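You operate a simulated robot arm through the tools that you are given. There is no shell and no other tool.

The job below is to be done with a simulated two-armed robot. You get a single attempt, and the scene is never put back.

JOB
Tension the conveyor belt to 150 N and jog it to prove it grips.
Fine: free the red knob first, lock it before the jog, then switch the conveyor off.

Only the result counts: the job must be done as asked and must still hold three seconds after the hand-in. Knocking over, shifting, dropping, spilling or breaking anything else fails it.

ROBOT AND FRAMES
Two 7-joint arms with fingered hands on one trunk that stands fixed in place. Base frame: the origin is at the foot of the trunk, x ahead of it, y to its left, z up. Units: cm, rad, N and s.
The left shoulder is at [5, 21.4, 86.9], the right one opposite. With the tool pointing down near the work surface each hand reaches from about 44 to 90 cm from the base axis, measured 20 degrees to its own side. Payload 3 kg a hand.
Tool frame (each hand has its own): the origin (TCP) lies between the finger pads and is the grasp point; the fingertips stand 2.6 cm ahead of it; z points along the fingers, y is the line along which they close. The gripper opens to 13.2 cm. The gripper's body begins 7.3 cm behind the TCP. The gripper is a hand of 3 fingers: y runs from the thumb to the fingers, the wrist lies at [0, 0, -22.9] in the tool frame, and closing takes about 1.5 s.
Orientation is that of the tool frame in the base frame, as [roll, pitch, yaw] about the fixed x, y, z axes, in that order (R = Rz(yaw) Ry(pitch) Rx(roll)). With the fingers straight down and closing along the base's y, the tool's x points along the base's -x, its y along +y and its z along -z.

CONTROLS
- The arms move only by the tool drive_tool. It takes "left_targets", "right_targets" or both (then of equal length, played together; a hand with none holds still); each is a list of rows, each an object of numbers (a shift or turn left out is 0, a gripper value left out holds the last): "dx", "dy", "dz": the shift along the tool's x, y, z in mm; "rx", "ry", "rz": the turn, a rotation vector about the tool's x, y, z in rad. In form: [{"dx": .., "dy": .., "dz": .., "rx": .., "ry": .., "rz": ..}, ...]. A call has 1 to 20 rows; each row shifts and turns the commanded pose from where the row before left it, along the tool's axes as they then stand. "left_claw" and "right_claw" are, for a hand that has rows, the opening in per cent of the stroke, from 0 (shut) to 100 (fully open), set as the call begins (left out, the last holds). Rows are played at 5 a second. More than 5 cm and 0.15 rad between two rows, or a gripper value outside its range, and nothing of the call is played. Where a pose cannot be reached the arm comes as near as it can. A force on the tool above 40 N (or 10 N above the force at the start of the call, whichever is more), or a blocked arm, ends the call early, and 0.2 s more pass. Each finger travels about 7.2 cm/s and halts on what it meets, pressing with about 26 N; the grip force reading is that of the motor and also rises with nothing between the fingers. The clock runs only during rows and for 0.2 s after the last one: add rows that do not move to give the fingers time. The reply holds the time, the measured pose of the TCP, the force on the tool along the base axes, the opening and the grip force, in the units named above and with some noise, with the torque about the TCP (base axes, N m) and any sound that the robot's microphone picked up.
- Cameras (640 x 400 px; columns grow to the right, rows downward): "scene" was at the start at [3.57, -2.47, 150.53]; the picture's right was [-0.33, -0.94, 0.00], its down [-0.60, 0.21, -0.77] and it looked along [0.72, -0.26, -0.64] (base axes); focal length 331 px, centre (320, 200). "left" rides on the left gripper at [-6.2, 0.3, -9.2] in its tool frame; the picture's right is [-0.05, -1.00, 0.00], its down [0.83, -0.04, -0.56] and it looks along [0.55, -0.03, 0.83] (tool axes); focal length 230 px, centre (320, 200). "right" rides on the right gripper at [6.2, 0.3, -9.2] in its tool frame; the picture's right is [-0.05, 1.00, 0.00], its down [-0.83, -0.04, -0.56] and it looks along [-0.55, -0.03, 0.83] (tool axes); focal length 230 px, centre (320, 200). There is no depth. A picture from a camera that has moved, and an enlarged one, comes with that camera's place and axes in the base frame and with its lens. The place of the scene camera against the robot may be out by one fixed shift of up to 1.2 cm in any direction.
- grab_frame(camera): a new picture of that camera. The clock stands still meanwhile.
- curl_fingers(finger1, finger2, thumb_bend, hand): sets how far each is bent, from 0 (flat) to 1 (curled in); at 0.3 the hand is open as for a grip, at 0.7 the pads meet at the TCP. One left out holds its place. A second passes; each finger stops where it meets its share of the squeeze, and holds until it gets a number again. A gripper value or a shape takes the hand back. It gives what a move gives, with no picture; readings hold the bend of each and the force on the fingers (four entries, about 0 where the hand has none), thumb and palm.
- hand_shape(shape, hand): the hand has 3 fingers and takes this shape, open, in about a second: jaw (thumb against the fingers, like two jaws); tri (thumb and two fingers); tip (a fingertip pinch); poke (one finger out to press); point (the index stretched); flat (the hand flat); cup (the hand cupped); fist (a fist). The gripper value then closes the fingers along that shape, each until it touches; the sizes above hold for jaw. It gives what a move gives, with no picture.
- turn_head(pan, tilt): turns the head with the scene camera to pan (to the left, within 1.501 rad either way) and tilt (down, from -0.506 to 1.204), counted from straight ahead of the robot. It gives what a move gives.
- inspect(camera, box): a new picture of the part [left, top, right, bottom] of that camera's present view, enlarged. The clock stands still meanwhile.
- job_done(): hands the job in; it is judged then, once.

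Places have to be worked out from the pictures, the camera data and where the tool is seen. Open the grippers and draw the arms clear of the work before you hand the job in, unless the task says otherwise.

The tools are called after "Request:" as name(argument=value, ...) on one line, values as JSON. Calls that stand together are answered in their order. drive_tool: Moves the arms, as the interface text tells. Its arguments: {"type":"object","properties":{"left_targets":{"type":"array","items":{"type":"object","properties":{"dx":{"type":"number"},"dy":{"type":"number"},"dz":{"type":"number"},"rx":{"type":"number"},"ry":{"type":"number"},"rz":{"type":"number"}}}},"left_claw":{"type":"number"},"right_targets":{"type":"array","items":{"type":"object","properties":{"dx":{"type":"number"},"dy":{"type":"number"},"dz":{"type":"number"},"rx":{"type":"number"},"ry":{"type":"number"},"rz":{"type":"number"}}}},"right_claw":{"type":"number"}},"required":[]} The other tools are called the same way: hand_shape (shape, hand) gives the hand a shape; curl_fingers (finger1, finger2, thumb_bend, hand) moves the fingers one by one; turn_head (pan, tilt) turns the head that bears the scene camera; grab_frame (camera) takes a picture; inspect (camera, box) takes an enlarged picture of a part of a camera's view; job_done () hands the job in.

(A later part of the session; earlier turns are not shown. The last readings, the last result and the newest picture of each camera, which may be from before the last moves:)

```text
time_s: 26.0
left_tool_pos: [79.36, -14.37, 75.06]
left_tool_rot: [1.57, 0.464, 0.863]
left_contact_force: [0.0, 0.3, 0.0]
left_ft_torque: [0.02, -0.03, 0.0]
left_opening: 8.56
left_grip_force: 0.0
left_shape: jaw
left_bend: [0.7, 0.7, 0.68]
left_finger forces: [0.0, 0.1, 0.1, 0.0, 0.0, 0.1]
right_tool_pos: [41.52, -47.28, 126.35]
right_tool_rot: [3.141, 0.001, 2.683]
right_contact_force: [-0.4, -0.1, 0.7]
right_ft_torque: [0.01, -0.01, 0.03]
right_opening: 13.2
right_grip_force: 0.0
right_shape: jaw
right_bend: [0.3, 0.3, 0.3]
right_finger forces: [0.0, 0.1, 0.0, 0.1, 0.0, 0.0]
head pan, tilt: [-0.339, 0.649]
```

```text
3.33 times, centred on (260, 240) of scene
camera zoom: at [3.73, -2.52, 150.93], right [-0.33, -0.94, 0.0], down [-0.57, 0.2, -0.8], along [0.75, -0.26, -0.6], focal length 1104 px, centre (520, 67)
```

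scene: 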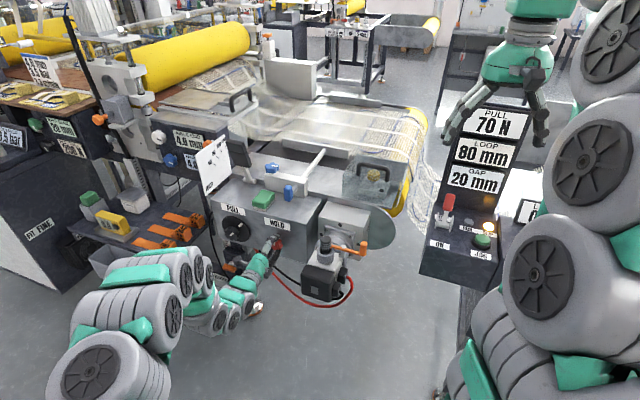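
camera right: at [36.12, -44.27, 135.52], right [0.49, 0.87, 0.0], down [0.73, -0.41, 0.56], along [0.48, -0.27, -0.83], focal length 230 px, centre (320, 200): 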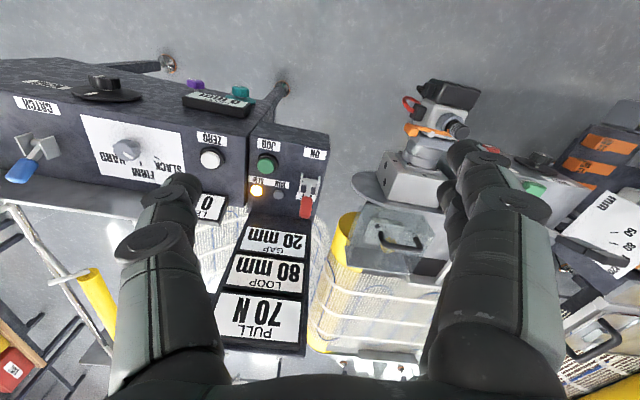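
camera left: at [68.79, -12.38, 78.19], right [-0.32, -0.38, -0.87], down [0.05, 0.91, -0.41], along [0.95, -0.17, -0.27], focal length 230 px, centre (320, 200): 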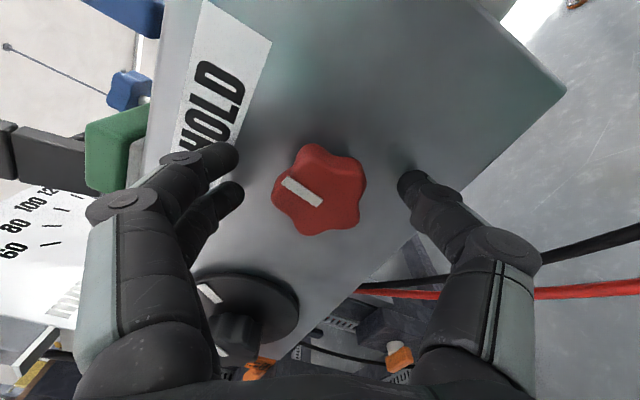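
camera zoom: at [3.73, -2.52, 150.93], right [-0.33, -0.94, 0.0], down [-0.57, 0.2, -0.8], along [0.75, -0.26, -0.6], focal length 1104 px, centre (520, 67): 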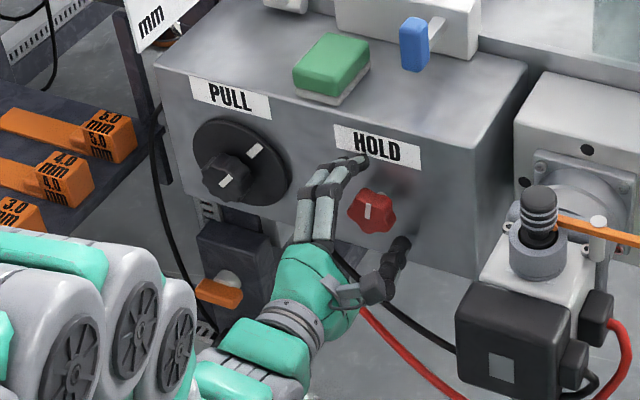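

The mark now points roughly up (about 85° counter-clockwise of its start). I regrip and continue counter-clockwise, watching for resistance.

Request:
drive_tool(left_targets=[{}, {}, {}, {}, {}, {}, {}], left_claw=0)

Request:
drive_tool(left_targets=[{"rz": -0.1}, {"rz": -0.1}, {"rz": -0.1}, {"rz": -0.1}])

Request:
grab_frame(camera="left")

```text
time_s: 27.6
left_tool_pos: [79.47, -14.38, 75.12]
left_tool_rot: [1.57, 0.468, 0.863]
left_contact_force: [7.1, -4.8, -0.2]
left_ft_torque: [0.08, 0.06, 0.01]
left_opening: 3.36
left_grip_force: 26.2
left_shape: jaw
left_bend: [0.73, 0.73, 0.7]
left_finger forces: [12.2, 12.6, 0.0, 0.1, 23.7, 0.0]
right_tool_pos: [41.56, -47.18, 126.35]
right_tool_rot: [3.14, 0.002, 2.685]
right_contact_force: [-1.1, -0.2, 1.2]
right_ft_torque: [0.01, -0.02, -0.01]
right_opening: 13.17
right_grip_force: 0.1
right_shape: jaw
right_bend: [0.3, 0.3, 0.3]
right_finger forces: [0.0, 0.1, 0.0, 0.0, 0.1, 0.1]
head pan, tilt: [-0.339, 0.649]
```

```text
time_s: 28.6
left_tool_pos: [79.37, -14.49, 75.25]
left_tool_rot: [1.561, 0.868, 0.857]
left_contact_force: [1.9, -9.6, 9.8]
left_ft_torque: [0.22, -0.42, -0.07]
left_opening: 3.28
left_grip_force: 26.0
left_shape: jaw
left_bend: [0.73, 0.73, 0.7]
left_finger forces: [19.1, 12.2, 0.1, 0.1, 20.1, 0.1]
right_tool_pos: [41.43, -47.28, 126.31]
right_tool_rot: [-3.141, 0.0, 2.684]
right_contact_force: [-0.2, 0.6, 0.7]
right_ft_torque: [-0.02, 0.0, -0.03]
right_opening: 13.18
right_grip_force: 0.0
right_shape: jaw
right_bend: [0.3, 0.3, 0.3]
right_finger forces: [0.0, 0.0, 0.1, 0.1, 0.0, 0.0]
head pan, tilt: [-0.339, 0.649]
```

```text
taken
camera left: at [69.78, -11.31, 80.21], right [-0.52, -0.61, -0.61], down [-0.09, 0.74, -0.66], along [0.85, -0.29, -0.44], focal length 230 px, centre (320, 200)
```

left: 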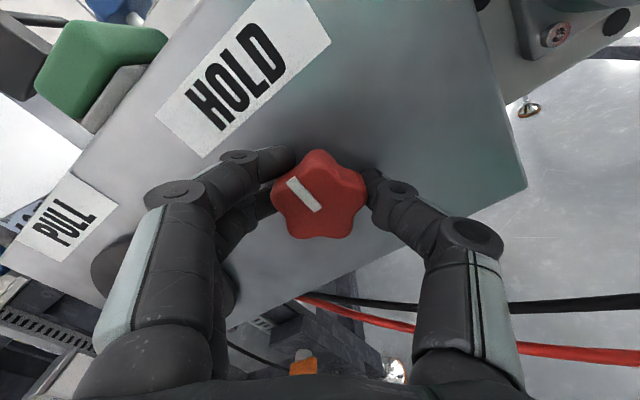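

A stop was felt (0.44 N m) with the mark at 12 o'clock, 90° from its start: the HOLD knob is free. I open, back off 10 cm and turn the hand back to level.

Request:
drive_tool(left_targets=[{}, {}, {}, {}, {"dz": -20}, {"dz": -20, "rz": -0.1}, {"dz": -20, "rz": -0.13}, {"dz": -20, "rz": -0.13}, {"dz": -20, "rz": -0.13}, {"rz": -0.13}, {"rz": -0.09}, {}], left_claw=75)

Request:
grab_frame(camera="left")

Request:
grab_frame(camera="scene")

```text
time_s: 31.2
left_tool_pos: [71.67, -7.9, 75.1]
left_tool_rot: [-1.342, 1.562, -2.048]
left_contact_force: [0.1, -0.1, 0.5]
left_ft_torque: [0.02, 0.01, 0.03]
left_opening: 9.89
left_grip_force: 0.1
left_shape: jaw
left_bend: [0.64, 0.64, 0.6]
left_finger forces: [0.0, 0.1, 0.0, 0.0, 0.0, 0.0]
right_tool_pos: [41.48, -47.2, 126.39]
right_tool_rot: [-3.141, 0.0, 2.683]
right_contact_force: [0.1, -0.2, -0.4]
right_ft_torque: [-0.02, -0.01, 0.03]
right_opening: 13.19
right_grip_force: 0.1
right_shape: jaw
right_bend: [0.3, 0.3, 0.3]
right_finger forces: [0.1, 0.1, 0.0, 0.0, 0.0, 0.1]
head pan, tilt: [-0.339, 0.649]
```

```text
taken
camera left: at [64.82, -1.49, 81.29], right [-0.65, -0.76, 0.06], down [-0.45, 0.32, -0.83], along [0.61, -0.57, -0.55], focal length 230 px, centre (320, 200)
```

left: 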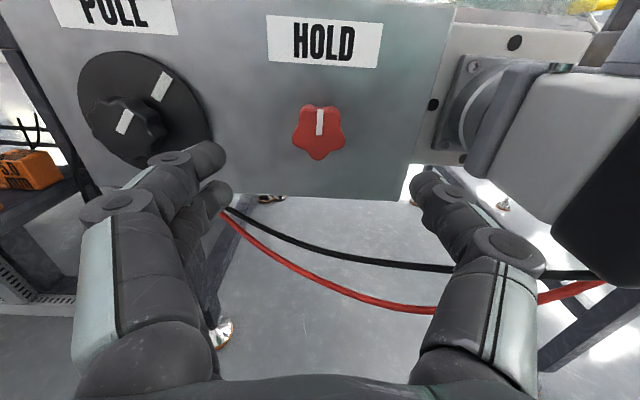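

```text
taken
```

scene: 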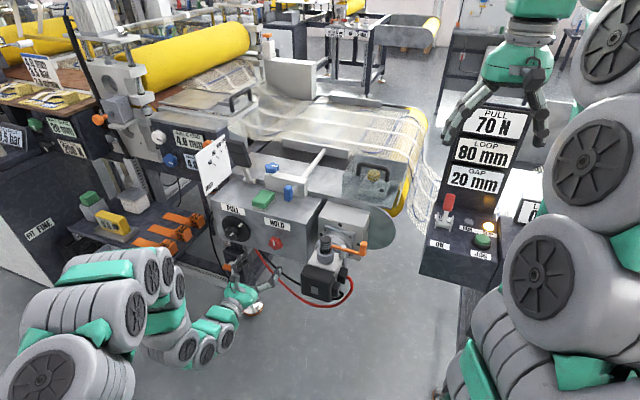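

HOLD mark is now straight up and PULL still reads 70 N. I shift the hand 15 cm to the left along the face to line up with the PULL knob.

Request:
drive_tool(left_targets=[{"dy": 40}, {"dy": 40}, {"dy": 40}, {"dy": 30}, {}, {}])

Request:
grab_frame(camera="left")

Request:
inspect(camera="scene", box=[150, 170, 310, 300])

```text
time_s: 32.6
left_tool_pos: [81.29, 3.42, 75.08]
left_tool_rot: [-1.279, 1.563, -1.988]
left_contact_force: [0.6, 0.2, -0.6]
left_ft_torque: [0.0, -0.01, -0.03]
left_opening: 9.88
left_grip_force: 0.0
left_shape: jaw
left_bend: [0.64, 0.64, 0.6]
left_finger forces: [0.0, 0.1, 0.1, 0.0, 0.0, 0.0]
right_tool_pos: [41.46, -47.34, 126.37]
right_tool_rot: [-3.141, 0.001, 2.685]
right_contact_force: [0.2, 0.1, -0.3]
right_ft_torque: [0.0, -0.01, -0.01]
right_opening: 13.2
right_grip_force: 0.0
right_shape: jaw
right_bend: [0.3, 0.3, 0.3]
right_finger forces: [0.0, 0.0, 0.0, 0.0, 0.0, 0.0]
head pan, tilt: [-0.339, 0.649]
```

```text
taken
camera left: at [74.41, 9.73, 81.21], right [-0.65, -0.76, 0.06], down [-0.45, 0.32, -0.83], along [0.61, -0.57, -0.55], focal length 230 px, centre (320, 200)
```

left: 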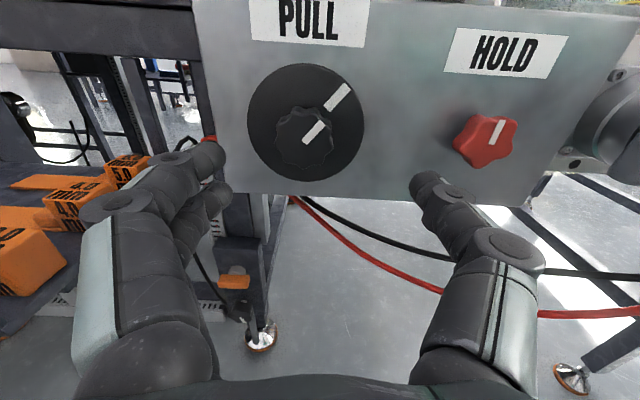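

```text
3.08 times, centred on (230, 235) of scene
camera zoom: at [3.73, -2.52, 150.93], right [-0.33, -0.94, 0.0], down [-0.57, 0.2, -0.8], along [0.75, -0.26, -0.6], focal length 1020 px, centre (597, 92)
```

zoom: 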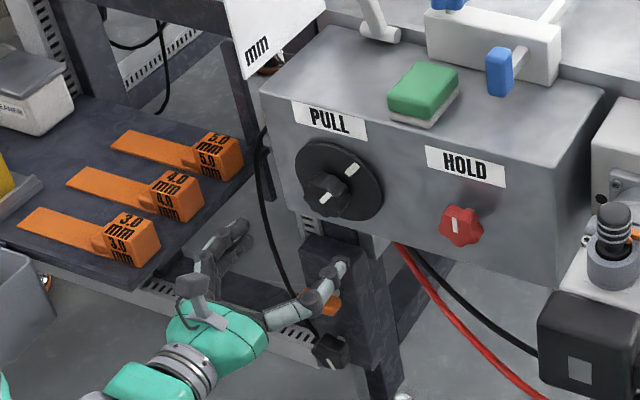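

The PULL knob is ahead, slightly left of the hand axis. I enlarge for its centre.

Request:
inspect(camera="left", box=[240, 50, 380, 200])

```text
2.67 times, centred on (310, 125) of left
camera zoom: at [74.41, 9.73, 81.21], right [-0.65, -0.76, 0.06], down [-0.45, 0.32, -0.83], along [0.61, -0.57, -0.55], focal length 614 px, centre (347, 400)
```

zoom: 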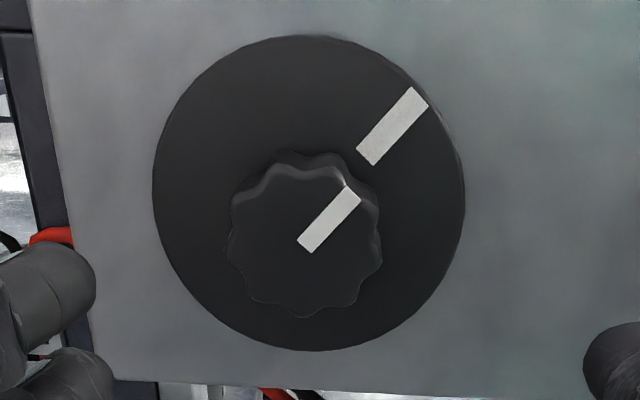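

The PULL knob front is about 8–9 cm ahead, 1.25 cm to the left. I centre on it, roll the hand back by -1.2 rad to leave room for a long clockwise stroke, and move 3.5 cm closer.

Request:
drive_tool(left_targets=[{"dy": 12.5}, {"dz": 20}, {"dz": 15}, {"rz": -0.15}, {"rz": -0.15}, {"rz": -0.15}, {"rz": -0.15}, {"rz": -0.15}, {"rz": -0.15}, {"rz": -0.15}, {"rz": -0.15}, {}])

Request:
grab_frame(camera="left")

Request:
inspect(camera="scene", box=[150, 170, 310, 300])

```text
time_s: 35.2
left_tool_pos: [84.92, 2.25, 74.83]
left_tool_rot: [-1.568, 0.363, -2.275]
left_contact_force: [-1.0, -0.5, 0.0]
left_ft_torque: [0.02, 0.03, -0.01]
left_opening: 9.9
left_grip_force: 0.0
left_shape: jaw
left_bend: [0.64, 0.64, 0.6]
left_finger forces: [0.0, 0.1, 0.1, 0.1, 0.0, 0.0]
right_tool_pos: [41.52, -47.22, 126.33]
right_tool_rot: [3.14, 0.0, 2.685]
right_contact_force: [0.2, -0.1, -0.1]
right_ft_torque: [-0.01, 0.04, -0.01]
right_opening: 13.19
right_grip_force: 0.2
right_shape: jaw
right_bend: [0.3, 0.3, 0.3]
right_finger forces: [0.0, 0.0, 0.0, 0.0, 0.0, 0.0]
head pan, tilt: [-0.339, 0.649]
```

```text
taken
camera left: at [81.64, 12.71, 76.88], right [-0.2, -0.23, 0.95], down [-0.94, -0.24, -0.26], along [0.29, -0.94, -0.17], focal length 230 px, centre (320, 200)
```

left: 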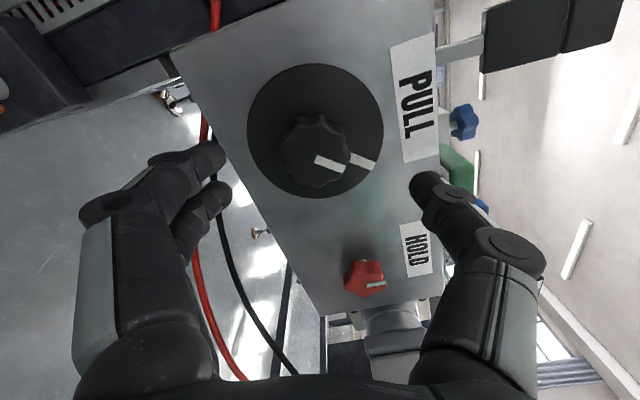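

```text
3.08 times, centred on (230, 235) of scene
camera zoom: at [3.73, -2.52, 150.93], right [-0.33, -0.94, 0.0], down [-0.57, 0.2, -0.8], along [0.75, -0.26, -0.6], focal length 1020 px, centre (597, 92)
```

zoom: 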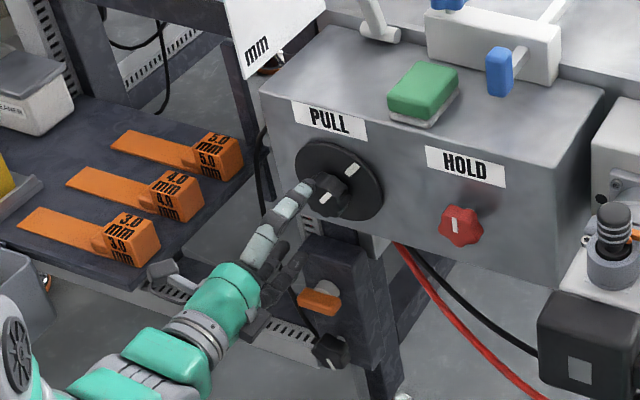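

The hand axis passes close to the knob. I enlarge to fine-tune the centring in the rolled view.

Request:
inspect(camera="left", box=[235, 55, 395, 205])

```text
2.67 times, centred on (315, 130) of left
camera zoom: at [81.64, 12.71, 76.88], right [-0.2, -0.23, 0.95], down [-0.94, -0.24, -0.26], along [0.29, -0.94, -0.17], focal length 614 px, centre (333, 387)
```

zoom: 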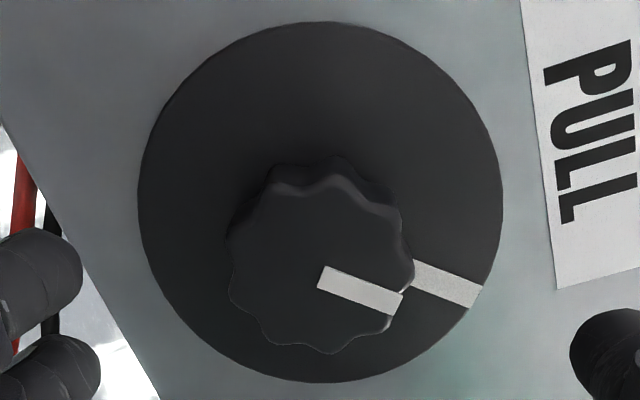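

The knob axis is within 3 mm of the hand axis and its front is about 6 cm ahead. I correct the offset and advance 65 mm so the fingers straddle it, without reaching the disc.

Request:
drive_tool(left_targets=[{"dx": 2.5, "dy": 2.8}, {"dz": 25}, {"dz": 20}, {"dz": 10}, {"dz": 10}, {}])

Request:
grab_frame(camera="left")

Request:
inspect(camera="scene", box=[150, 170, 310, 300])

```text
time_s: 36.6
left_tool_pos: [89.79, -2.01, 74.74]
left_tool_rot: [-1.568, 0.366, -2.275]
left_contact_force: [0.5, -0.3, 0.2]
left_ft_torque: [-0.01, 0.01, 0.02]
left_opening: 9.88
left_grip_force: 0.1
left_shape: jaw
left_bend: [0.64, 0.64, 0.6]
left_finger forces: [0.1, 0.0, 0.1, 0.0, 0.1, 0.0]
right_tool_pos: [41.47, -47.27, 126.41]
right_tool_rot: [-3.141, 0.002, 2.683]
right_contact_force: [0.2, 0.2, -0.6]
right_ft_torque: [0.02, -0.01, -0.01]
right_opening: 13.18
right_grip_force: 0.0
right_shape: jaw
right_bend: [0.3, 0.3, 0.3]
right_finger forces: [0.1, 0.1, 0.0, 0.1, 0.1, 0.0]
head pan, tilt: [-0.339, 0.649]
```

```text
taken
camera left: at [86.54, 8.4, 76.65], right [-0.2, -0.23, 0.95], down [-0.94, -0.24, -0.26], along [0.29, -0.94, -0.17], focal length 230 px, centre (320, 200)
```

left: 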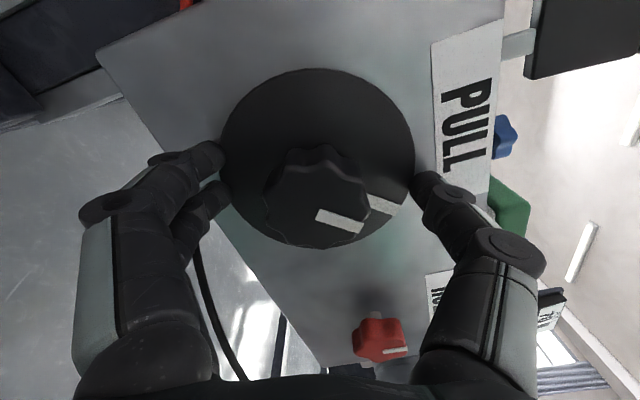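

```text
3.08 times, centred on (230, 235) of scene
camera zoom: at [3.72, -2.52, 150.93], right [-0.33, -0.94, 0.0], down [-0.57, 0.2, -0.8], along [0.75, -0.26, -0.6], focal length 1020 px, centre (597, 92)
```

zoom: 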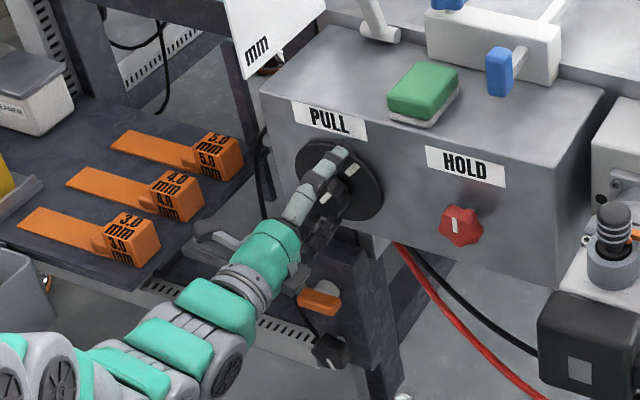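

Positioned with knob front just behind the TCP plane, no contact. I close the fingers on the PULL knob.

Request:
drive_tool(left_targets=[{}, {}, {}, {}, {}, {}, {}, {}], left_claw=0)

Request:
grab_frame(camera="left")

Request:
inspect(camera="scene", box=[430, 90, 540, 270])

```text
time_s: 38.4
left_tool_pos: [89.78, -2.12, 74.6]
left_tool_rot: [-1.568, 0.364, -2.277]
left_contact_force: [16.8, -7.2, 4.4]
left_ft_torque: [-0.08, -0.13, 0.03]
left_opening: 3.48
left_grip_force: 26.4
left_shape: jaw
left_bend: [0.73, 0.73, 0.7]
left_finger forces: [13.2, 12.4, 0.0, 0.0, 26.1, 0.0]
right_tool_pos: [41.49, -47.4, 126.29]
right_tool_rot: [-3.141, 0.001, 2.685]
right_contact_force: [0.3, 0.0, -0.7]
right_ft_torque: [0.01, 0.0, -0.01]
right_opening: 13.18
right_grip_force: 0.2
right_shape: jaw
right_bend: [0.3, 0.3, 0.3]
right_finger forces: [0.1, 0.0, 0.0, 0.1, 0.0, 0.1]
head pan, tilt: [-0.339, 0.649]
```

```text
taken
camera left: at [86.55, 8.35, 76.64], right [-0.2, -0.23, 0.95], down [-0.94, -0.24, -0.26], along [0.29, -0.94, -0.17], focal length 230 px, centre (320, 200)
```

left: 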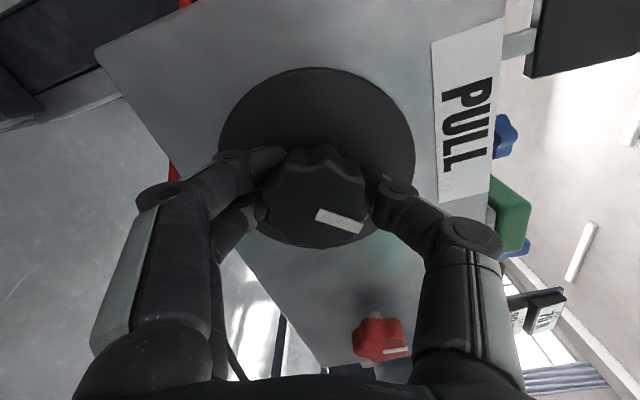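

```text
2.22 times, centred on (485, 180) of scene
camera zoom: at [3.74, -2.53, 150.93], right [-0.33, -0.94, 0.0], down [-0.57, 0.2, -0.8], along [0.75, -0.26, -0.6], focal length 736 px, centre (-47, 244)
```

zoom: 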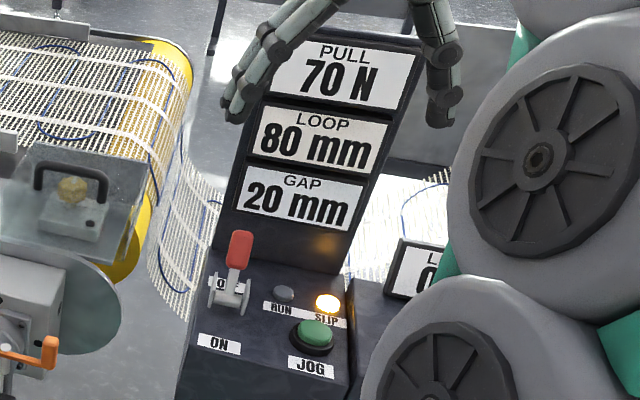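

Gripped at 26 N with the readout at 70 N. I turn clockwise 0.3 rad and read the display.

Request:
drive_tool(left_targets=[{"rz": 0.1}, {"rz": 0.1}, {"rz": 0.1}, {}])

Request:
inspect(camera="scene", box=[430, 90, 540, 270])

Request:
grab_frame(camera="left")

```text
time_s: 39.4
left_tool_pos: [89.8, -2.11, 74.62]
left_tool_rot: [-1.569, 0.665, -2.275]
left_contact_force: [19.5, -12.6, 6.9]
left_ft_torque: [-0.16, -0.17, -0.05]
left_opening: 3.41
left_grip_force: 26.1
left_shape: jaw
left_bend: [0.73, 0.73, 0.7]
left_finger forces: [14.2, 13.6, 0.1, 0.0, 28.1, 0.0]
right_tool_pos: [41.5, -47.29, 126.4]
right_tool_rot: [3.141, -0.002, 2.685]
right_contact_force: [-0.5, -0.3, 0.8]
right_ft_torque: [-0.01, -0.01, -0.01]
right_opening: 13.18
right_grip_force: 0.1
right_shape: jaw
right_bend: [0.3, 0.3, 0.3]
right_finger forces: [0.0, 0.0, 0.0, 0.0, 0.1, 0.0]
head pan, tilt: [-0.339, 0.649]
```

```text
2.22 times, centred on (485, 180) of scene
camera zoom: at [3.74, -2.54, 150.93], right [-0.33, -0.94, 0.0], down [-0.57, 0.2, -0.8], along [0.75, -0.26, -0.6], focal length 736 px, centre (-47, 244)
```

zoom: 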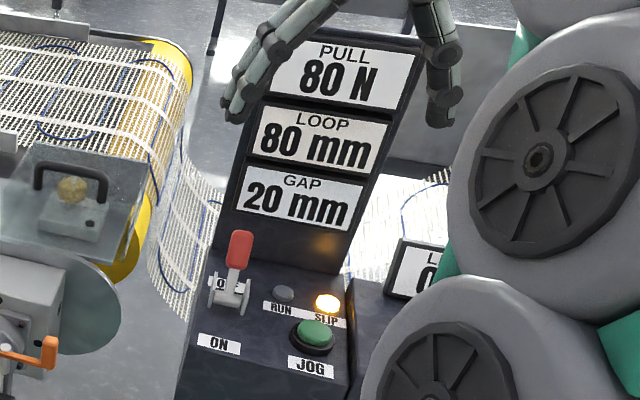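

```text
taken
camera left: at [85.97, 7.74, 78.25], right [-0.38, -0.44, 0.82], down [-0.86, -0.16, -0.48], along [0.34, -0.89, -0.32], focal length 230 px, centre (320, 200)
```

left: 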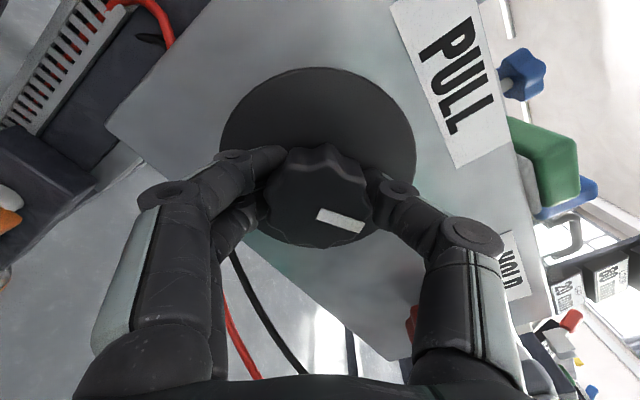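

Clockwise raises it: 80 N after 0.3 rad, so about 2.4 rad in total is expected. I turn another 0.6 rad in two steps and read each.

Request:
drive_tool(left_targets=[{"rz": 0.1}, {"rz": 0.1}, {"rz": 0.1}, {}])

Request:
inspect(camera="scene", box=[430, 90, 540, 270])

Request:
drive_tool(left_targets=[{"rz": 0.1}, {"rz": 0.1}, {"rz": 0.1}, {}])

Request:
inspect(camera="scene", box=[430, 90, 540, 270])

```text
time_s: 40.4
left_tool_pos: [89.79, -2.24, 74.62]
left_tool_rot: [-1.567, 0.964, -2.276]
left_contact_force: [12.0, -14.1, 9.0]
left_ft_torque: [-0.18, -0.16, -0.2]
left_opening: 3.36
left_grip_force: 26.3
left_shape: jaw
left_bend: [0.73, 0.73, 0.7]
left_finger forces: [13.1, 12.6, 0.0, 0.0, 28.5, 0.0]
right_tool_pos: [41.52, -47.28, 126.36]
right_tool_rot: [3.141, 0.002, 2.686]
right_contact_force: [0.9, 0.5, 0.4]
right_ft_torque: [0.01, -0.01, 0.01]
right_opening: 13.2
right_grip_force: 0.0
right_shape: jaw
right_bend: [0.3, 0.3, 0.3]
right_finger forces: [0.0, 0.0, 0.0, 0.1, 0.0, 0.1]
head pan, tilt: [-0.339, 0.649]
```

```text
2.22 times, centred on (485, 180) of scene
camera zoom: at [3.73, -2.54, 150.93], right [-0.33, -0.94, 0.0], down [-0.57, 0.2, -0.8], along [0.75, -0.26, -0.6], focal length 736 px, centre (-47, 244)
```

zoom: 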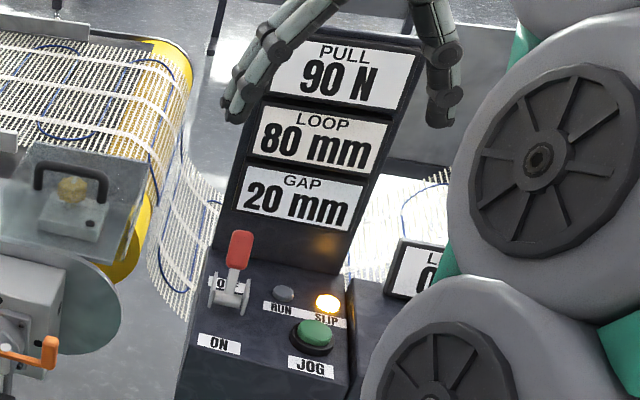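

```text
time_s: 41.4
left_tool_pos: [89.84, -2.21, 74.68]
left_tool_rot: [-1.567, 1.264, -2.273]
left_contact_force: [8.3, -13.5, 6.4]
left_ft_torque: [-0.12, -0.09, -0.25]
left_opening: 3.38
left_grip_force: 26.4
left_shape: jaw
left_bend: [0.73, 0.73, 0.7]
left_finger forces: [12.4, 12.5, 0.0, 0.0, 27.2, 0.0]
right_tool_pos: [41.56, -47.38, 126.36]
right_tool_rot: [3.14, 0.001, 2.685]
right_contact_force: [0.5, 0.3, -0.6]
right_ft_torque: [-0.03, -0.01, 0.0]
right_opening: 13.19
right_grip_force: 0.1
right_shape: jaw
right_bend: [0.3, 0.3, 0.3]
right_finger forces: [0.1, 0.0, 0.1, 0.0, 0.0, 0.0]
head pan, tilt: [-0.339, 0.649]
```

```text
2.22 times, centred on (485, 180) of scene
camera zoom: at [3.73, -2.54, 150.93], right [-0.33, -0.94, 0.0], down [-0.57, 0.2, -0.8], along [0.75, -0.26, -0.6], focal length 736 px, centre (-47, 244)
```

zoom: 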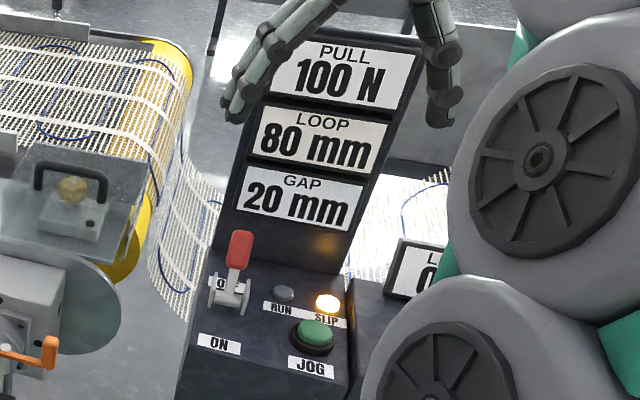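

It moves 10 N per 0.3 rad and the display seems to step in tens. I continue 0.9 rad, then use small steps around the 140→150 change.

Request:
drive_tool(left_targets=[{"rz": 0.1}, {"rz": 0.1}, {"rz": 0.1}, {"rz": 0.1}, {"rz": 0.1}, {"rz": 0.1}, {}])

Request:
inspect(camera="scene", box=[430, 90, 540, 270])

Request:
drive_tool(left_targets=[{"rz": 0.1}, {"rz": 0.1}, {"rz": 0.1}, {}])

Request:
inspect(camera="scene", box=[430, 90, 540, 270])

Request:
grab_frame(camera="left")

```text
time_s: 43.0
left_tool_pos: [89.81, -2.1, 74.62]
left_tool_rot: [1.567, 1.275, 0.859]
left_contact_force: [2.0, -21.1, 4.7]
left_ft_torque: [0.0, 0.01, -0.42]
left_opening: 3.36
left_grip_force: 25.3
left_shape: jaw
left_bend: [0.73, 0.73, 0.7]
left_finger forces: [12.3, 11.6, 0.1, 0.0, 30.4, 0.0]
right_tool_pos: [41.53, -47.36, 126.49]
right_tool_rot: [3.141, 0.0, 2.685]
right_contact_force: [-0.1, -0.2, 0.1]
right_ft_torque: [0.01, -0.02, -0.01]
right_opening: 13.19
right_grip_force: 0.0
right_shape: jaw
right_bend: [0.3, 0.3, 0.3]
right_finger forces: [0.1, 0.1, 0.1, 0.1, 0.1, 0.0]
head pan, tilt: [-0.339, 0.649]
```

```text
2.22 times, centred on (485, 180) of scene
camera zoom: at [3.72, -2.55, 150.93], right [-0.33, -0.94, 0.0], down [-0.57, 0.2, -0.8], along [0.75, -0.26, -0.6], focal length 736 px, centre (-47, 244)
```

zoom: 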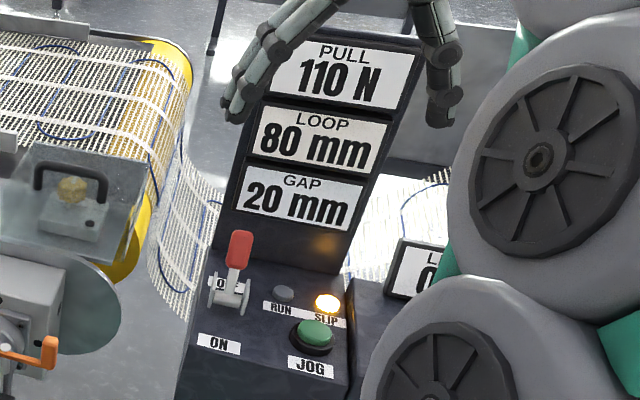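

```text
time_s: 44.0
left_tool_pos: [90.0, -2.18, 74.65]
left_tool_rot: [1.568, 0.976, 0.861]
left_contact_force: [1.8, -21.6, 2.5]
left_ft_torque: [0.05, 0.08, -0.4]
left_opening: 3.38
left_grip_force: 26.1
left_shape: jaw
left_bend: [0.73, 0.73, 0.7]
left_finger forces: [12.9, 12.0, 0.0, 0.1, 30.1, 0.0]
right_tool_pos: [41.4, -47.28, 126.34]
right_tool_rot: [-3.14, 0.001, 2.683]
right_contact_force: [0.0, -0.1, -0.6]
right_ft_torque: [-0.03, -0.01, 0.01]
right_opening: 13.2
right_grip_force: 0.0
right_shape: jaw
right_bend: [0.3, 0.3, 0.3]
right_finger forces: [0.1, 0.0, 0.0, 0.1, 0.1, 0.0]
head pan, tilt: [-0.339, 0.649]
```

```text
2.22 times, centred on (485, 180) of scene
camera zoom: at [3.73, -2.55, 150.93], right [-0.33, -0.94, 0.0], down [-0.57, 0.2, -0.8], along [0.75, -0.26, -0.6], focal length 736 px, centre (-47, 244)
```

zoom: 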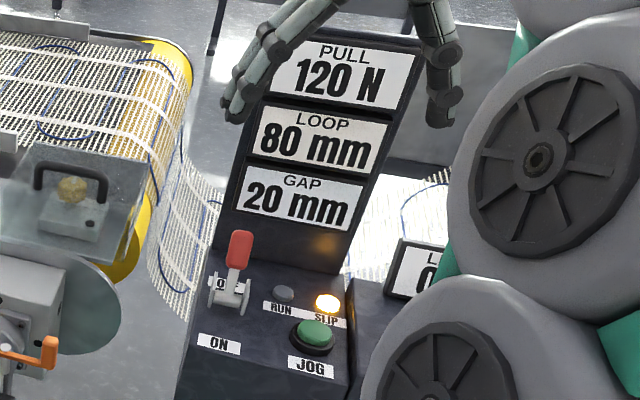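

```text
taken
camera left: at [80.7, 1.5, 79.96], right [-0.56, -0.65, -0.52], down [-0.14, 0.69, -0.71], along [0.82, -0.32, -0.47], focal length 230 px, centre (320, 200)
```

left: 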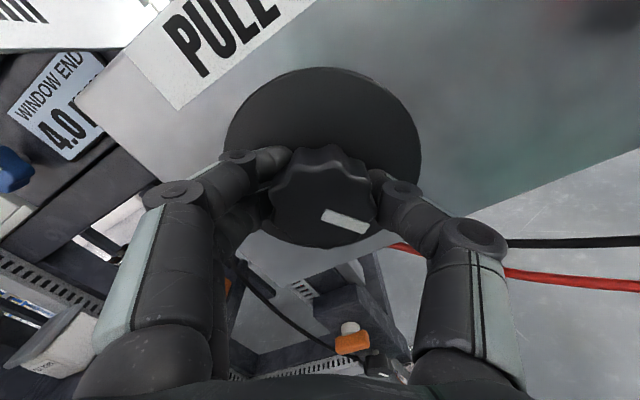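

1.8 rad in, the display reads 120 N (about 29 N/rad, displayed in tens). I continue in smaller steps, reading each.

Request:
drive_tool(left_targets=[{"rz": 0.1}, {"rz": 0.1}, {}])

Request:
inspect(camera="scene", box=[430, 90, 540, 270])

Request:
drive_tool(left_targets=[{"rz": 0.1}, {"rz": 0.1}, {}])

Request:
inspect(camera="scene", box=[430, 90, 540, 270])

Request:
grab_frame(camera="left")

```text
time_s: 44.8
left_tool_pos: [89.86, -2.23, 74.53]
left_tool_rot: [1.57, 0.774, 0.862]
left_contact_force: [1.8, -23.3, 2.7]
left_ft_torque: [0.0, 0.09, -0.35]
left_opening: 3.38
left_grip_force: 25.9
left_shape: jaw
left_bend: [0.73, 0.73, 0.7]
left_finger forces: [13.9, 12.2, 0.0, 0.1, 30.1, 0.1]
right_tool_pos: [41.5, -47.32, 126.36]
right_tool_rot: [3.141, -0.001, 2.685]
right_contact_force: [0.7, 0.4, -0.2]
right_ft_torque: [-0.01, -0.01, -0.01]
right_opening: 13.19
right_grip_force: 0.0
right_shape: jaw
right_bend: [0.3, 0.3, 0.3]
right_finger forces: [0.0, 0.0, 0.0, 0.0, 0.0, 0.0]
head pan, tilt: [-0.339, 0.649]
```

```text
2.22 times, centred on (485, 180) of scene
camera zoom: at [3.72, -2.55, 150.93], right [-0.33, -0.94, 0.0], down [-0.57, 0.2, -0.8], along [0.75, -0.26, -0.6], focal length 736 px, centre (-47, 244)
```

zoom: 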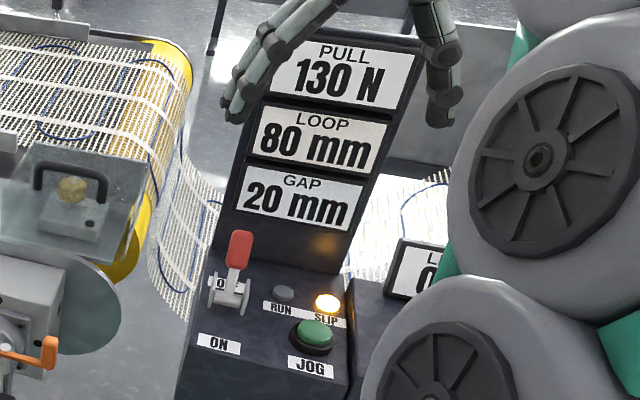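

```text
time_s: 45.6
left_tool_pos: [89.82, -2.14, 74.63]
left_tool_rot: [1.568, 0.577, 0.862]
left_contact_force: [1.9, -25.0, 0.2]
left_ft_torque: [0.11, 0.17, -0.38]
left_opening: 3.37
left_grip_force: 25.9
left_shape: jaw
left_bend: [0.73, 0.73, 0.7]
left_finger forces: [13.9, 12.3, 0.0, 0.0, 30.0, 0.0]
right_tool_pos: [41.41, -47.33, 126.33]
right_tool_rot: [3.141, 0.0, 2.684]
right_contact_force: [-0.8, -0.1, -0.5]
right_ft_torque: [-0.01, 0.01, 0.0]
right_opening: 13.17
right_grip_force: 0.1
right_shape: jaw
right_bend: [0.3, 0.3, 0.3]
right_finger forces: [0.0, 0.1, 0.0, 0.0, 0.1, 0.0]
head pan, tilt: [-0.339, 0.649]
```

```text
2.22 times, centred on (485, 180) of scene
camera zoom: at [3.73, -2.55, 150.93], right [-0.33, -0.94, 0.0], down [-0.57, 0.2, -0.8], along [0.75, -0.26, -0.6], focal length 736 px, centre (-47, 244)
```

zoom: 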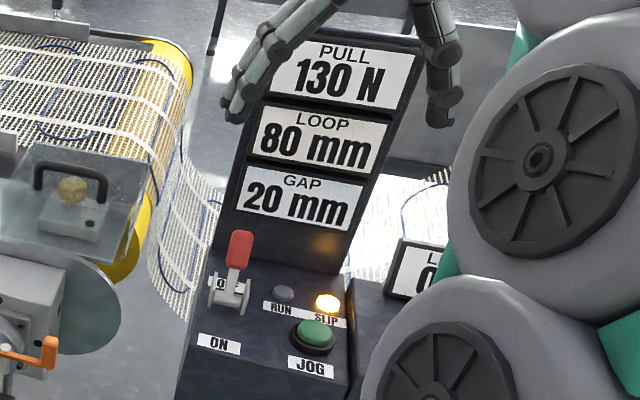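

```text
taken
camera left: at [79.51, 0.11, 78.3], right [-0.38, -0.45, -0.81], down [0.02, 0.87, -0.49], along [0.92, -0.2, -0.33], focal length 230 px, centre (320, 200)
```

left: 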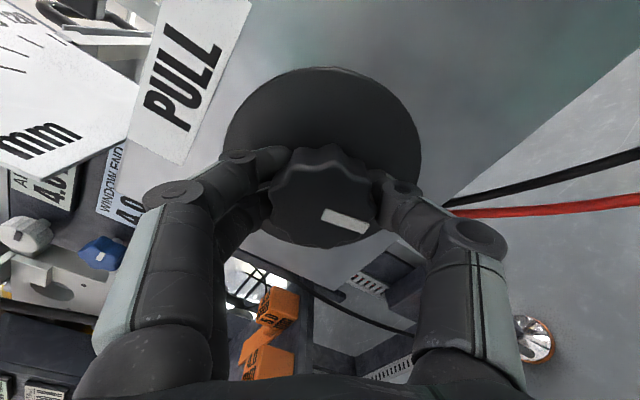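

2.2 rad: still 130 N, consistent with about 29 N/rad. I continue in 0.1–0.2 rad steps.

Request:
drive_tool(left_targets=[{"rz": 0.1}, {}])

Request:
inspect(camera="scene", box=[430, 90, 540, 270])

Request:
drive_tool(left_targets=[{"rz": 0.1}, {"rz": 0.1}, {}])

Request:
inspect(camera="scene", box=[430, 90, 540, 270])

```text
time_s: 46.2
left_tool_pos: [89.9, -2.19, 74.61]
left_tool_rot: [1.569, 0.478, 0.864]
left_contact_force: [1.0, -24.2, -2.5]
left_ft_torque: [0.12, 0.22, -0.32]
left_opening: 3.38
left_grip_force: 26.4
left_shape: jaw
left_bend: [0.73, 0.73, 0.7]
left_finger forces: [13.3, 11.8, 0.0, 0.0, 30.3, 0.0]
right_tool_pos: [41.5, -47.26, 126.4]
right_tool_rot: [3.14, -0.001, 2.683]
right_contact_force: [1.2, 0.2, 0.1]
right_ft_torque: [0.0, 0.0, -0.01]
right_opening: 13.19
right_grip_force: 0.0
right_shape: jaw
right_bend: [0.3, 0.3, 0.3]
right_finger forces: [0.0, 0.1, 0.0, 0.1, 0.0, 0.1]
head pan, tilt: [-0.339, 0.649]
```

```text
2.22 times, centred on (485, 180) of scene
camera zoom: at [3.73, -2.55, 150.93], right [-0.33, -0.94, 0.0], down [-0.57, 0.2, -0.8], along [0.75, -0.26, -0.6], focal length 736 px, centre (-47, 244)
```

zoom: 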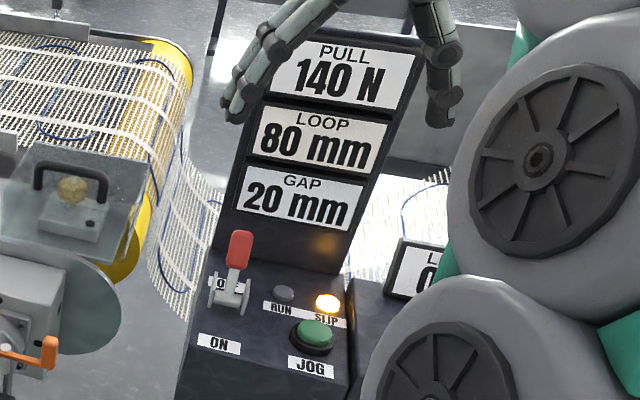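

```text
time_s: 47.0
left_tool_pos: [89.77, -2.09, 74.67]
left_tool_rot: [1.569, 0.275, 0.861]
left_contact_force: [5.1, -30.7, -5.5]
left_ft_torque: [0.12, 0.25, -0.33]
left_opening: 3.4
left_grip_force: 26.4
left_shape: jaw
left_bend: [0.73, 0.73, 0.7]
left_finger forces: [15.1, 13.0, 0.1, 0.1, 31.8, 0.1]
right_tool_pos: [41.53, -47.36, 126.36]
right_tool_rot: [-3.141, 0.0, 2.685]
right_contact_force: [0.6, 0.3, -0.4]
right_ft_torque: [-0.02, 0.02, 0.03]
right_opening: 13.16
right_grip_force: 0.0
right_shape: jaw
right_bend: [0.3, 0.3, 0.3]
right_finger forces: [0.1, 0.0, 0.0, 0.1, 0.0, 0.1]
head pan, tilt: [-0.339, 0.649]
```

```text
2.22 times, centred on (485, 180) of scene
camera zoom: at [3.74, -2.56, 150.93], right [-0.33, -0.94, 0.0], down [-0.57, 0.2, -0.8], along [0.75, -0.26, -0.6], focal length 736 px, centre (-47, 244)
```

zoom: 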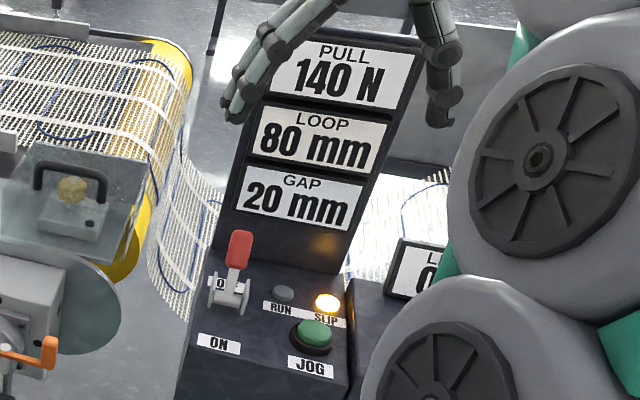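

Between 2.3 and 2.5 rad it reads 140 N. Side force has grown to 31 N, so I relieve it with a small shift toward the force, then continue turning.

Request:
drive_tool(left_targets=[{"dx": -1.5, "dy": -0.8, "dz": 2.0}, {}])

Request:
drive_tool(left_targets=[{"rz": 0.1}, {}])

Request:
inspect(camera="scene", box=[430, 90, 540, 270])

Request:
grab_frame(camera="left")

```text
time_s: 47.6
left_tool_pos: [89.79, -2.3, 74.58]
left_tool_rot: [1.569, 0.28, 0.867]
left_contact_force: [0.2, -19.9, -5.3]
left_ft_torque: [0.16, 0.23, -0.23]
left_opening: 3.39
left_grip_force: 26.3
left_shape: jaw
left_bend: [0.73, 0.73, 0.7]
left_finger forces: [12.4, 11.3, 0.0, 0.1, 28.2, 0.0]
right_tool_pos: [41.59, -47.33, 126.3]
right_tool_rot: [-3.141, 0.0, 2.684]
right_contact_force: [-1.4, 0.2, -0.9]
right_ft_torque: [0.06, 0.02, -0.01]
right_opening: 13.19
right_grip_force: 0.1
right_shape: jaw
right_bend: [0.3, 0.3, 0.3]
right_finger forces: [0.0, 0.0, 0.1, 0.1, 0.0, 0.0]
head pan, tilt: [-0.339, 0.649]
```

```text
time_s: 48.2
left_tool_pos: [89.79, -2.34, 74.41]
left_tool_rot: [1.568, 0.176, 0.866]
left_contact_force: [-0.1, -16.4, -4.2]
left_ft_torque: [0.15, 0.21, -0.19]
left_opening: 3.37
left_grip_force: 25.4
left_shape: jaw
left_bend: [0.73, 0.73, 0.71]
left_finger forces: [11.8, 11.1, 0.1, 0.0, 26.6, 0.1]
right_tool_pos: [41.54, -47.32, 126.4]
right_tool_rot: [-3.141, 0.0, 2.684]
right_contact_force: [-0.2, -0.8, 0.7]
right_ft_torque: [0.0, 0.0, 0.02]
right_opening: 13.2
right_grip_force: 0.1
right_shape: jaw
right_bend: [0.3, 0.3, 0.3]
right_finger forces: [0.0, 0.0, 0.1, 0.0, 0.0, 0.0]
head pan, tilt: [-0.339, 0.649]
```

```text
2.22 times, centred on (485, 180) of scene
camera zoom: at [3.74, -2.54, 150.93], right [-0.33, -0.94, 0.0], down [-0.57, 0.2, -0.8], along [0.75, -0.26, -0.6], focal length 736 px, centre (-47, 244)
```

zoom: 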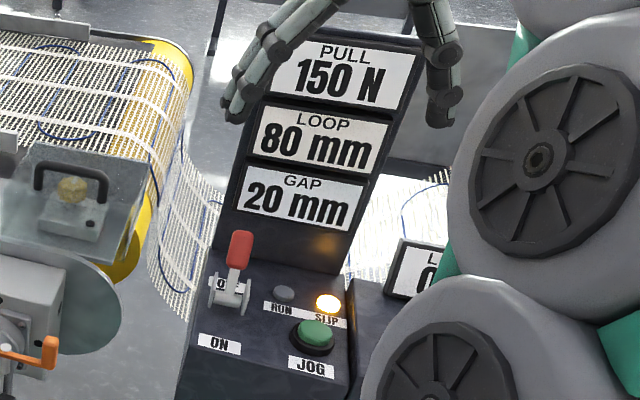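

```text
taken
camera left: at [78.84, -0.76, 76.04], right [-0.15, -0.17, -0.97], down [0.1, 0.98, -0.19], along [0.98, -0.13, -0.12], focal length 230 px, centre (320, 200)
```

left: 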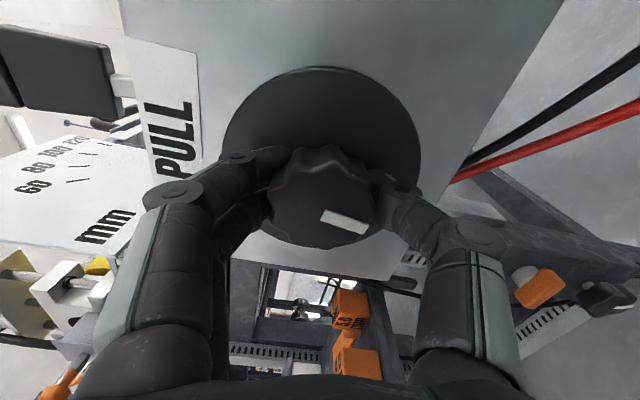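

The display switched to 150 N within the last 0.1 rad, so the true value is about 145–148 N. I add 0.12 rad more to centre it on 150.

Request:
drive_tool(left_targets=[{"rz": 0.06}, {"rz": 0.06}, {}, {}])

Request:
inspect(camera="scene", box=[430, 90, 540, 270])

Request:
grab_frame(camera="left")

```text
time_s: 49.2
left_tool_pos: [89.75, -2.19, 74.5]
left_tool_rot: [1.568, 0.055, 0.866]
left_contact_force: [2.8, -10.3, -3.6]
left_ft_torque: [0.11, 0.18, -0.1]
left_opening: 3.36
left_grip_force: 25.6
left_shape: jaw
left_bend: [0.73, 0.73, 0.71]
left_finger forces: [11.4, 11.4, 0.0, 0.0, 24.9, 0.0]
right_tool_pos: [41.48, -47.34, 126.32]
right_tool_rot: [-3.14, -0.001, 2.685]
right_contact_force: [-0.4, 0.5, -0.7]
right_ft_torque: [-0.02, -0.03, 0.02]
right_opening: 13.2
right_grip_force: 0.2
right_shape: jaw
right_bend: [0.3, 0.3, 0.3]
right_finger forces: [0.1, 0.0, 0.0, 0.1, 0.0, 0.0]
head pan, tilt: [-0.339, 0.649]
```

```text
2.22 times, centred on (485, 180) of scene
camera zoom: at [3.74, -2.53, 150.93], right [-0.33, -0.94, 0.0], down [-0.57, 0.2, -0.8], along [0.75, -0.26, -0.6], focal length 736 px, centre (-47, 244)
```

zoom: 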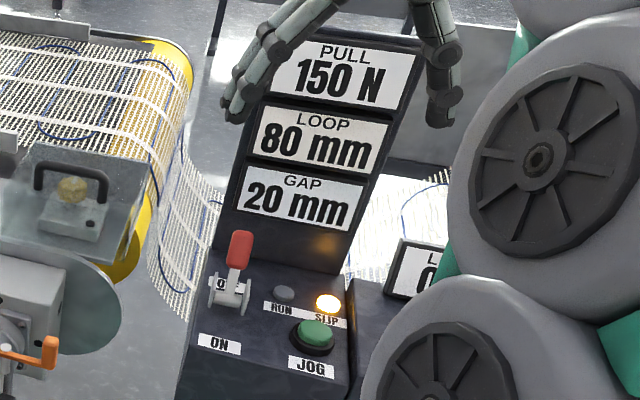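

```text
taken
camera left: at [78.76, -0.9, 75.27], right [-0.07, -0.08, -0.99], down [0.11, 0.99, -0.09], along [0.99, -0.12, -0.06], focal length 230 px, centre (320, 200)
```

left: 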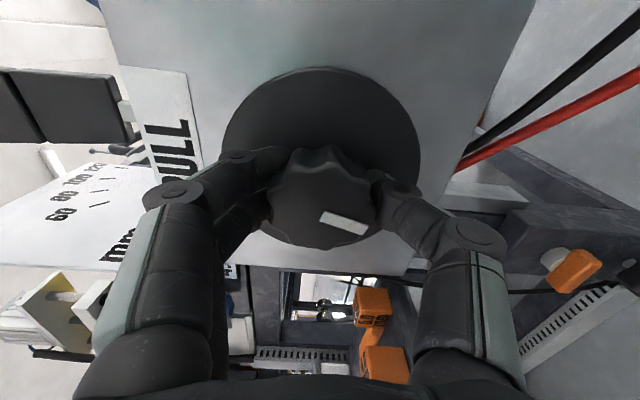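

Display steady at 150 N. I release the knob gently and back off 10 cm, then re-read.

Request:
drive_tool(left_targets=[{}, {}, {}, {}, {"dz": -15}, {"dz": -20}, {"dz": -25}, {"dz": -40}, {}], left_claw=75)

Request:
inspect(camera="scene", box=[430, 90, 540, 270])

Request:
grab_frame(camera="left")

```text
time_s: 51.2
left_tool_pos: [82.16, 3.87, 74.49]
left_tool_rot: [1.569, 0.055, 0.866]
left_contact_force: [-1.0, 0.0, -0.2]
left_ft_torque: [0.02, 0.0, 0.0]
left_opening: 9.89
left_grip_force: 0.1
left_shape: jaw
left_bend: [0.64, 0.64, 0.6]
left_finger forces: [0.0, 0.0, 0.1, 0.0, 0.0, 0.0]
right_tool_pos: [41.54, -47.24, 126.46]
right_tool_rot: [3.141, 0.0, 2.684]
right_contact_force: [-0.7, -0.2, -0.4]
right_ft_torque: [0.03, 0.0, 0.02]
right_opening: 13.2
right_grip_force: 0.0
right_shape: jaw
right_bend: [0.3, 0.3, 0.3]
right_finger forces: [0.1, 0.0, 0.1, 0.0, 0.1, 0.1]
head pan, tilt: [-0.339, 0.649]
```

```text
2.22 times, centred on (485, 180) of scene
camera zoom: at [3.73, -2.52, 150.93], right [-0.33, -0.94, 0.0], down [-0.57, 0.2, -0.8], along [0.75, -0.26, -0.6], focal length 736 px, centre (-47, 244)
```

zoom: 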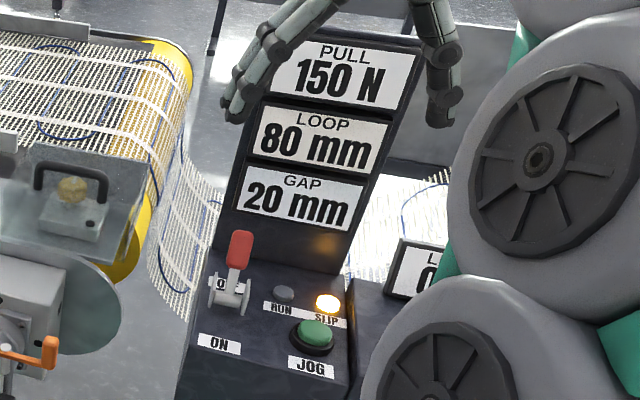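

```text
taken
camera left: at [71.16, 5.2, 75.29], right [-0.07, -0.08, -0.99], down [0.11, 0.99, -0.09], along [0.99, -0.12, -0.06], focal length 230 px, centre (320, 200)
```

left: 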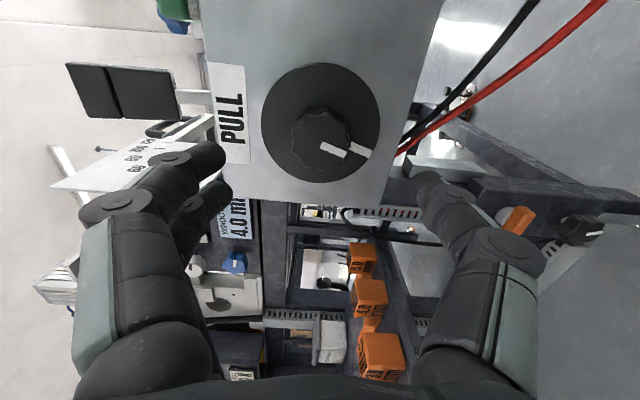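

Still 150 N after release. I check the knob's mark angle to confirm how far it turned (to judge the true value within the 10 N display step).

Request:
inspect(camera="left", box=[250, 50, 400, 200])

```text
2.67 times, centred on (325, 125) of left
camera zoom: at [71.16, 5.2, 75.29], right [-0.07, -0.08, -0.99], down [0.11, 0.99, -0.09], along [0.99, -0.12, -0.06], focal length 614 px, centre (307, 400)
```

zoom: 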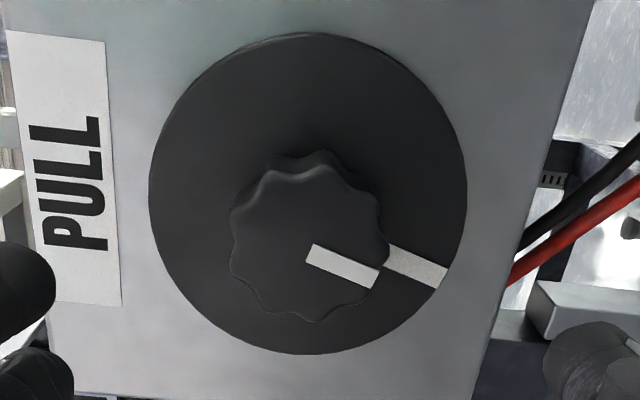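

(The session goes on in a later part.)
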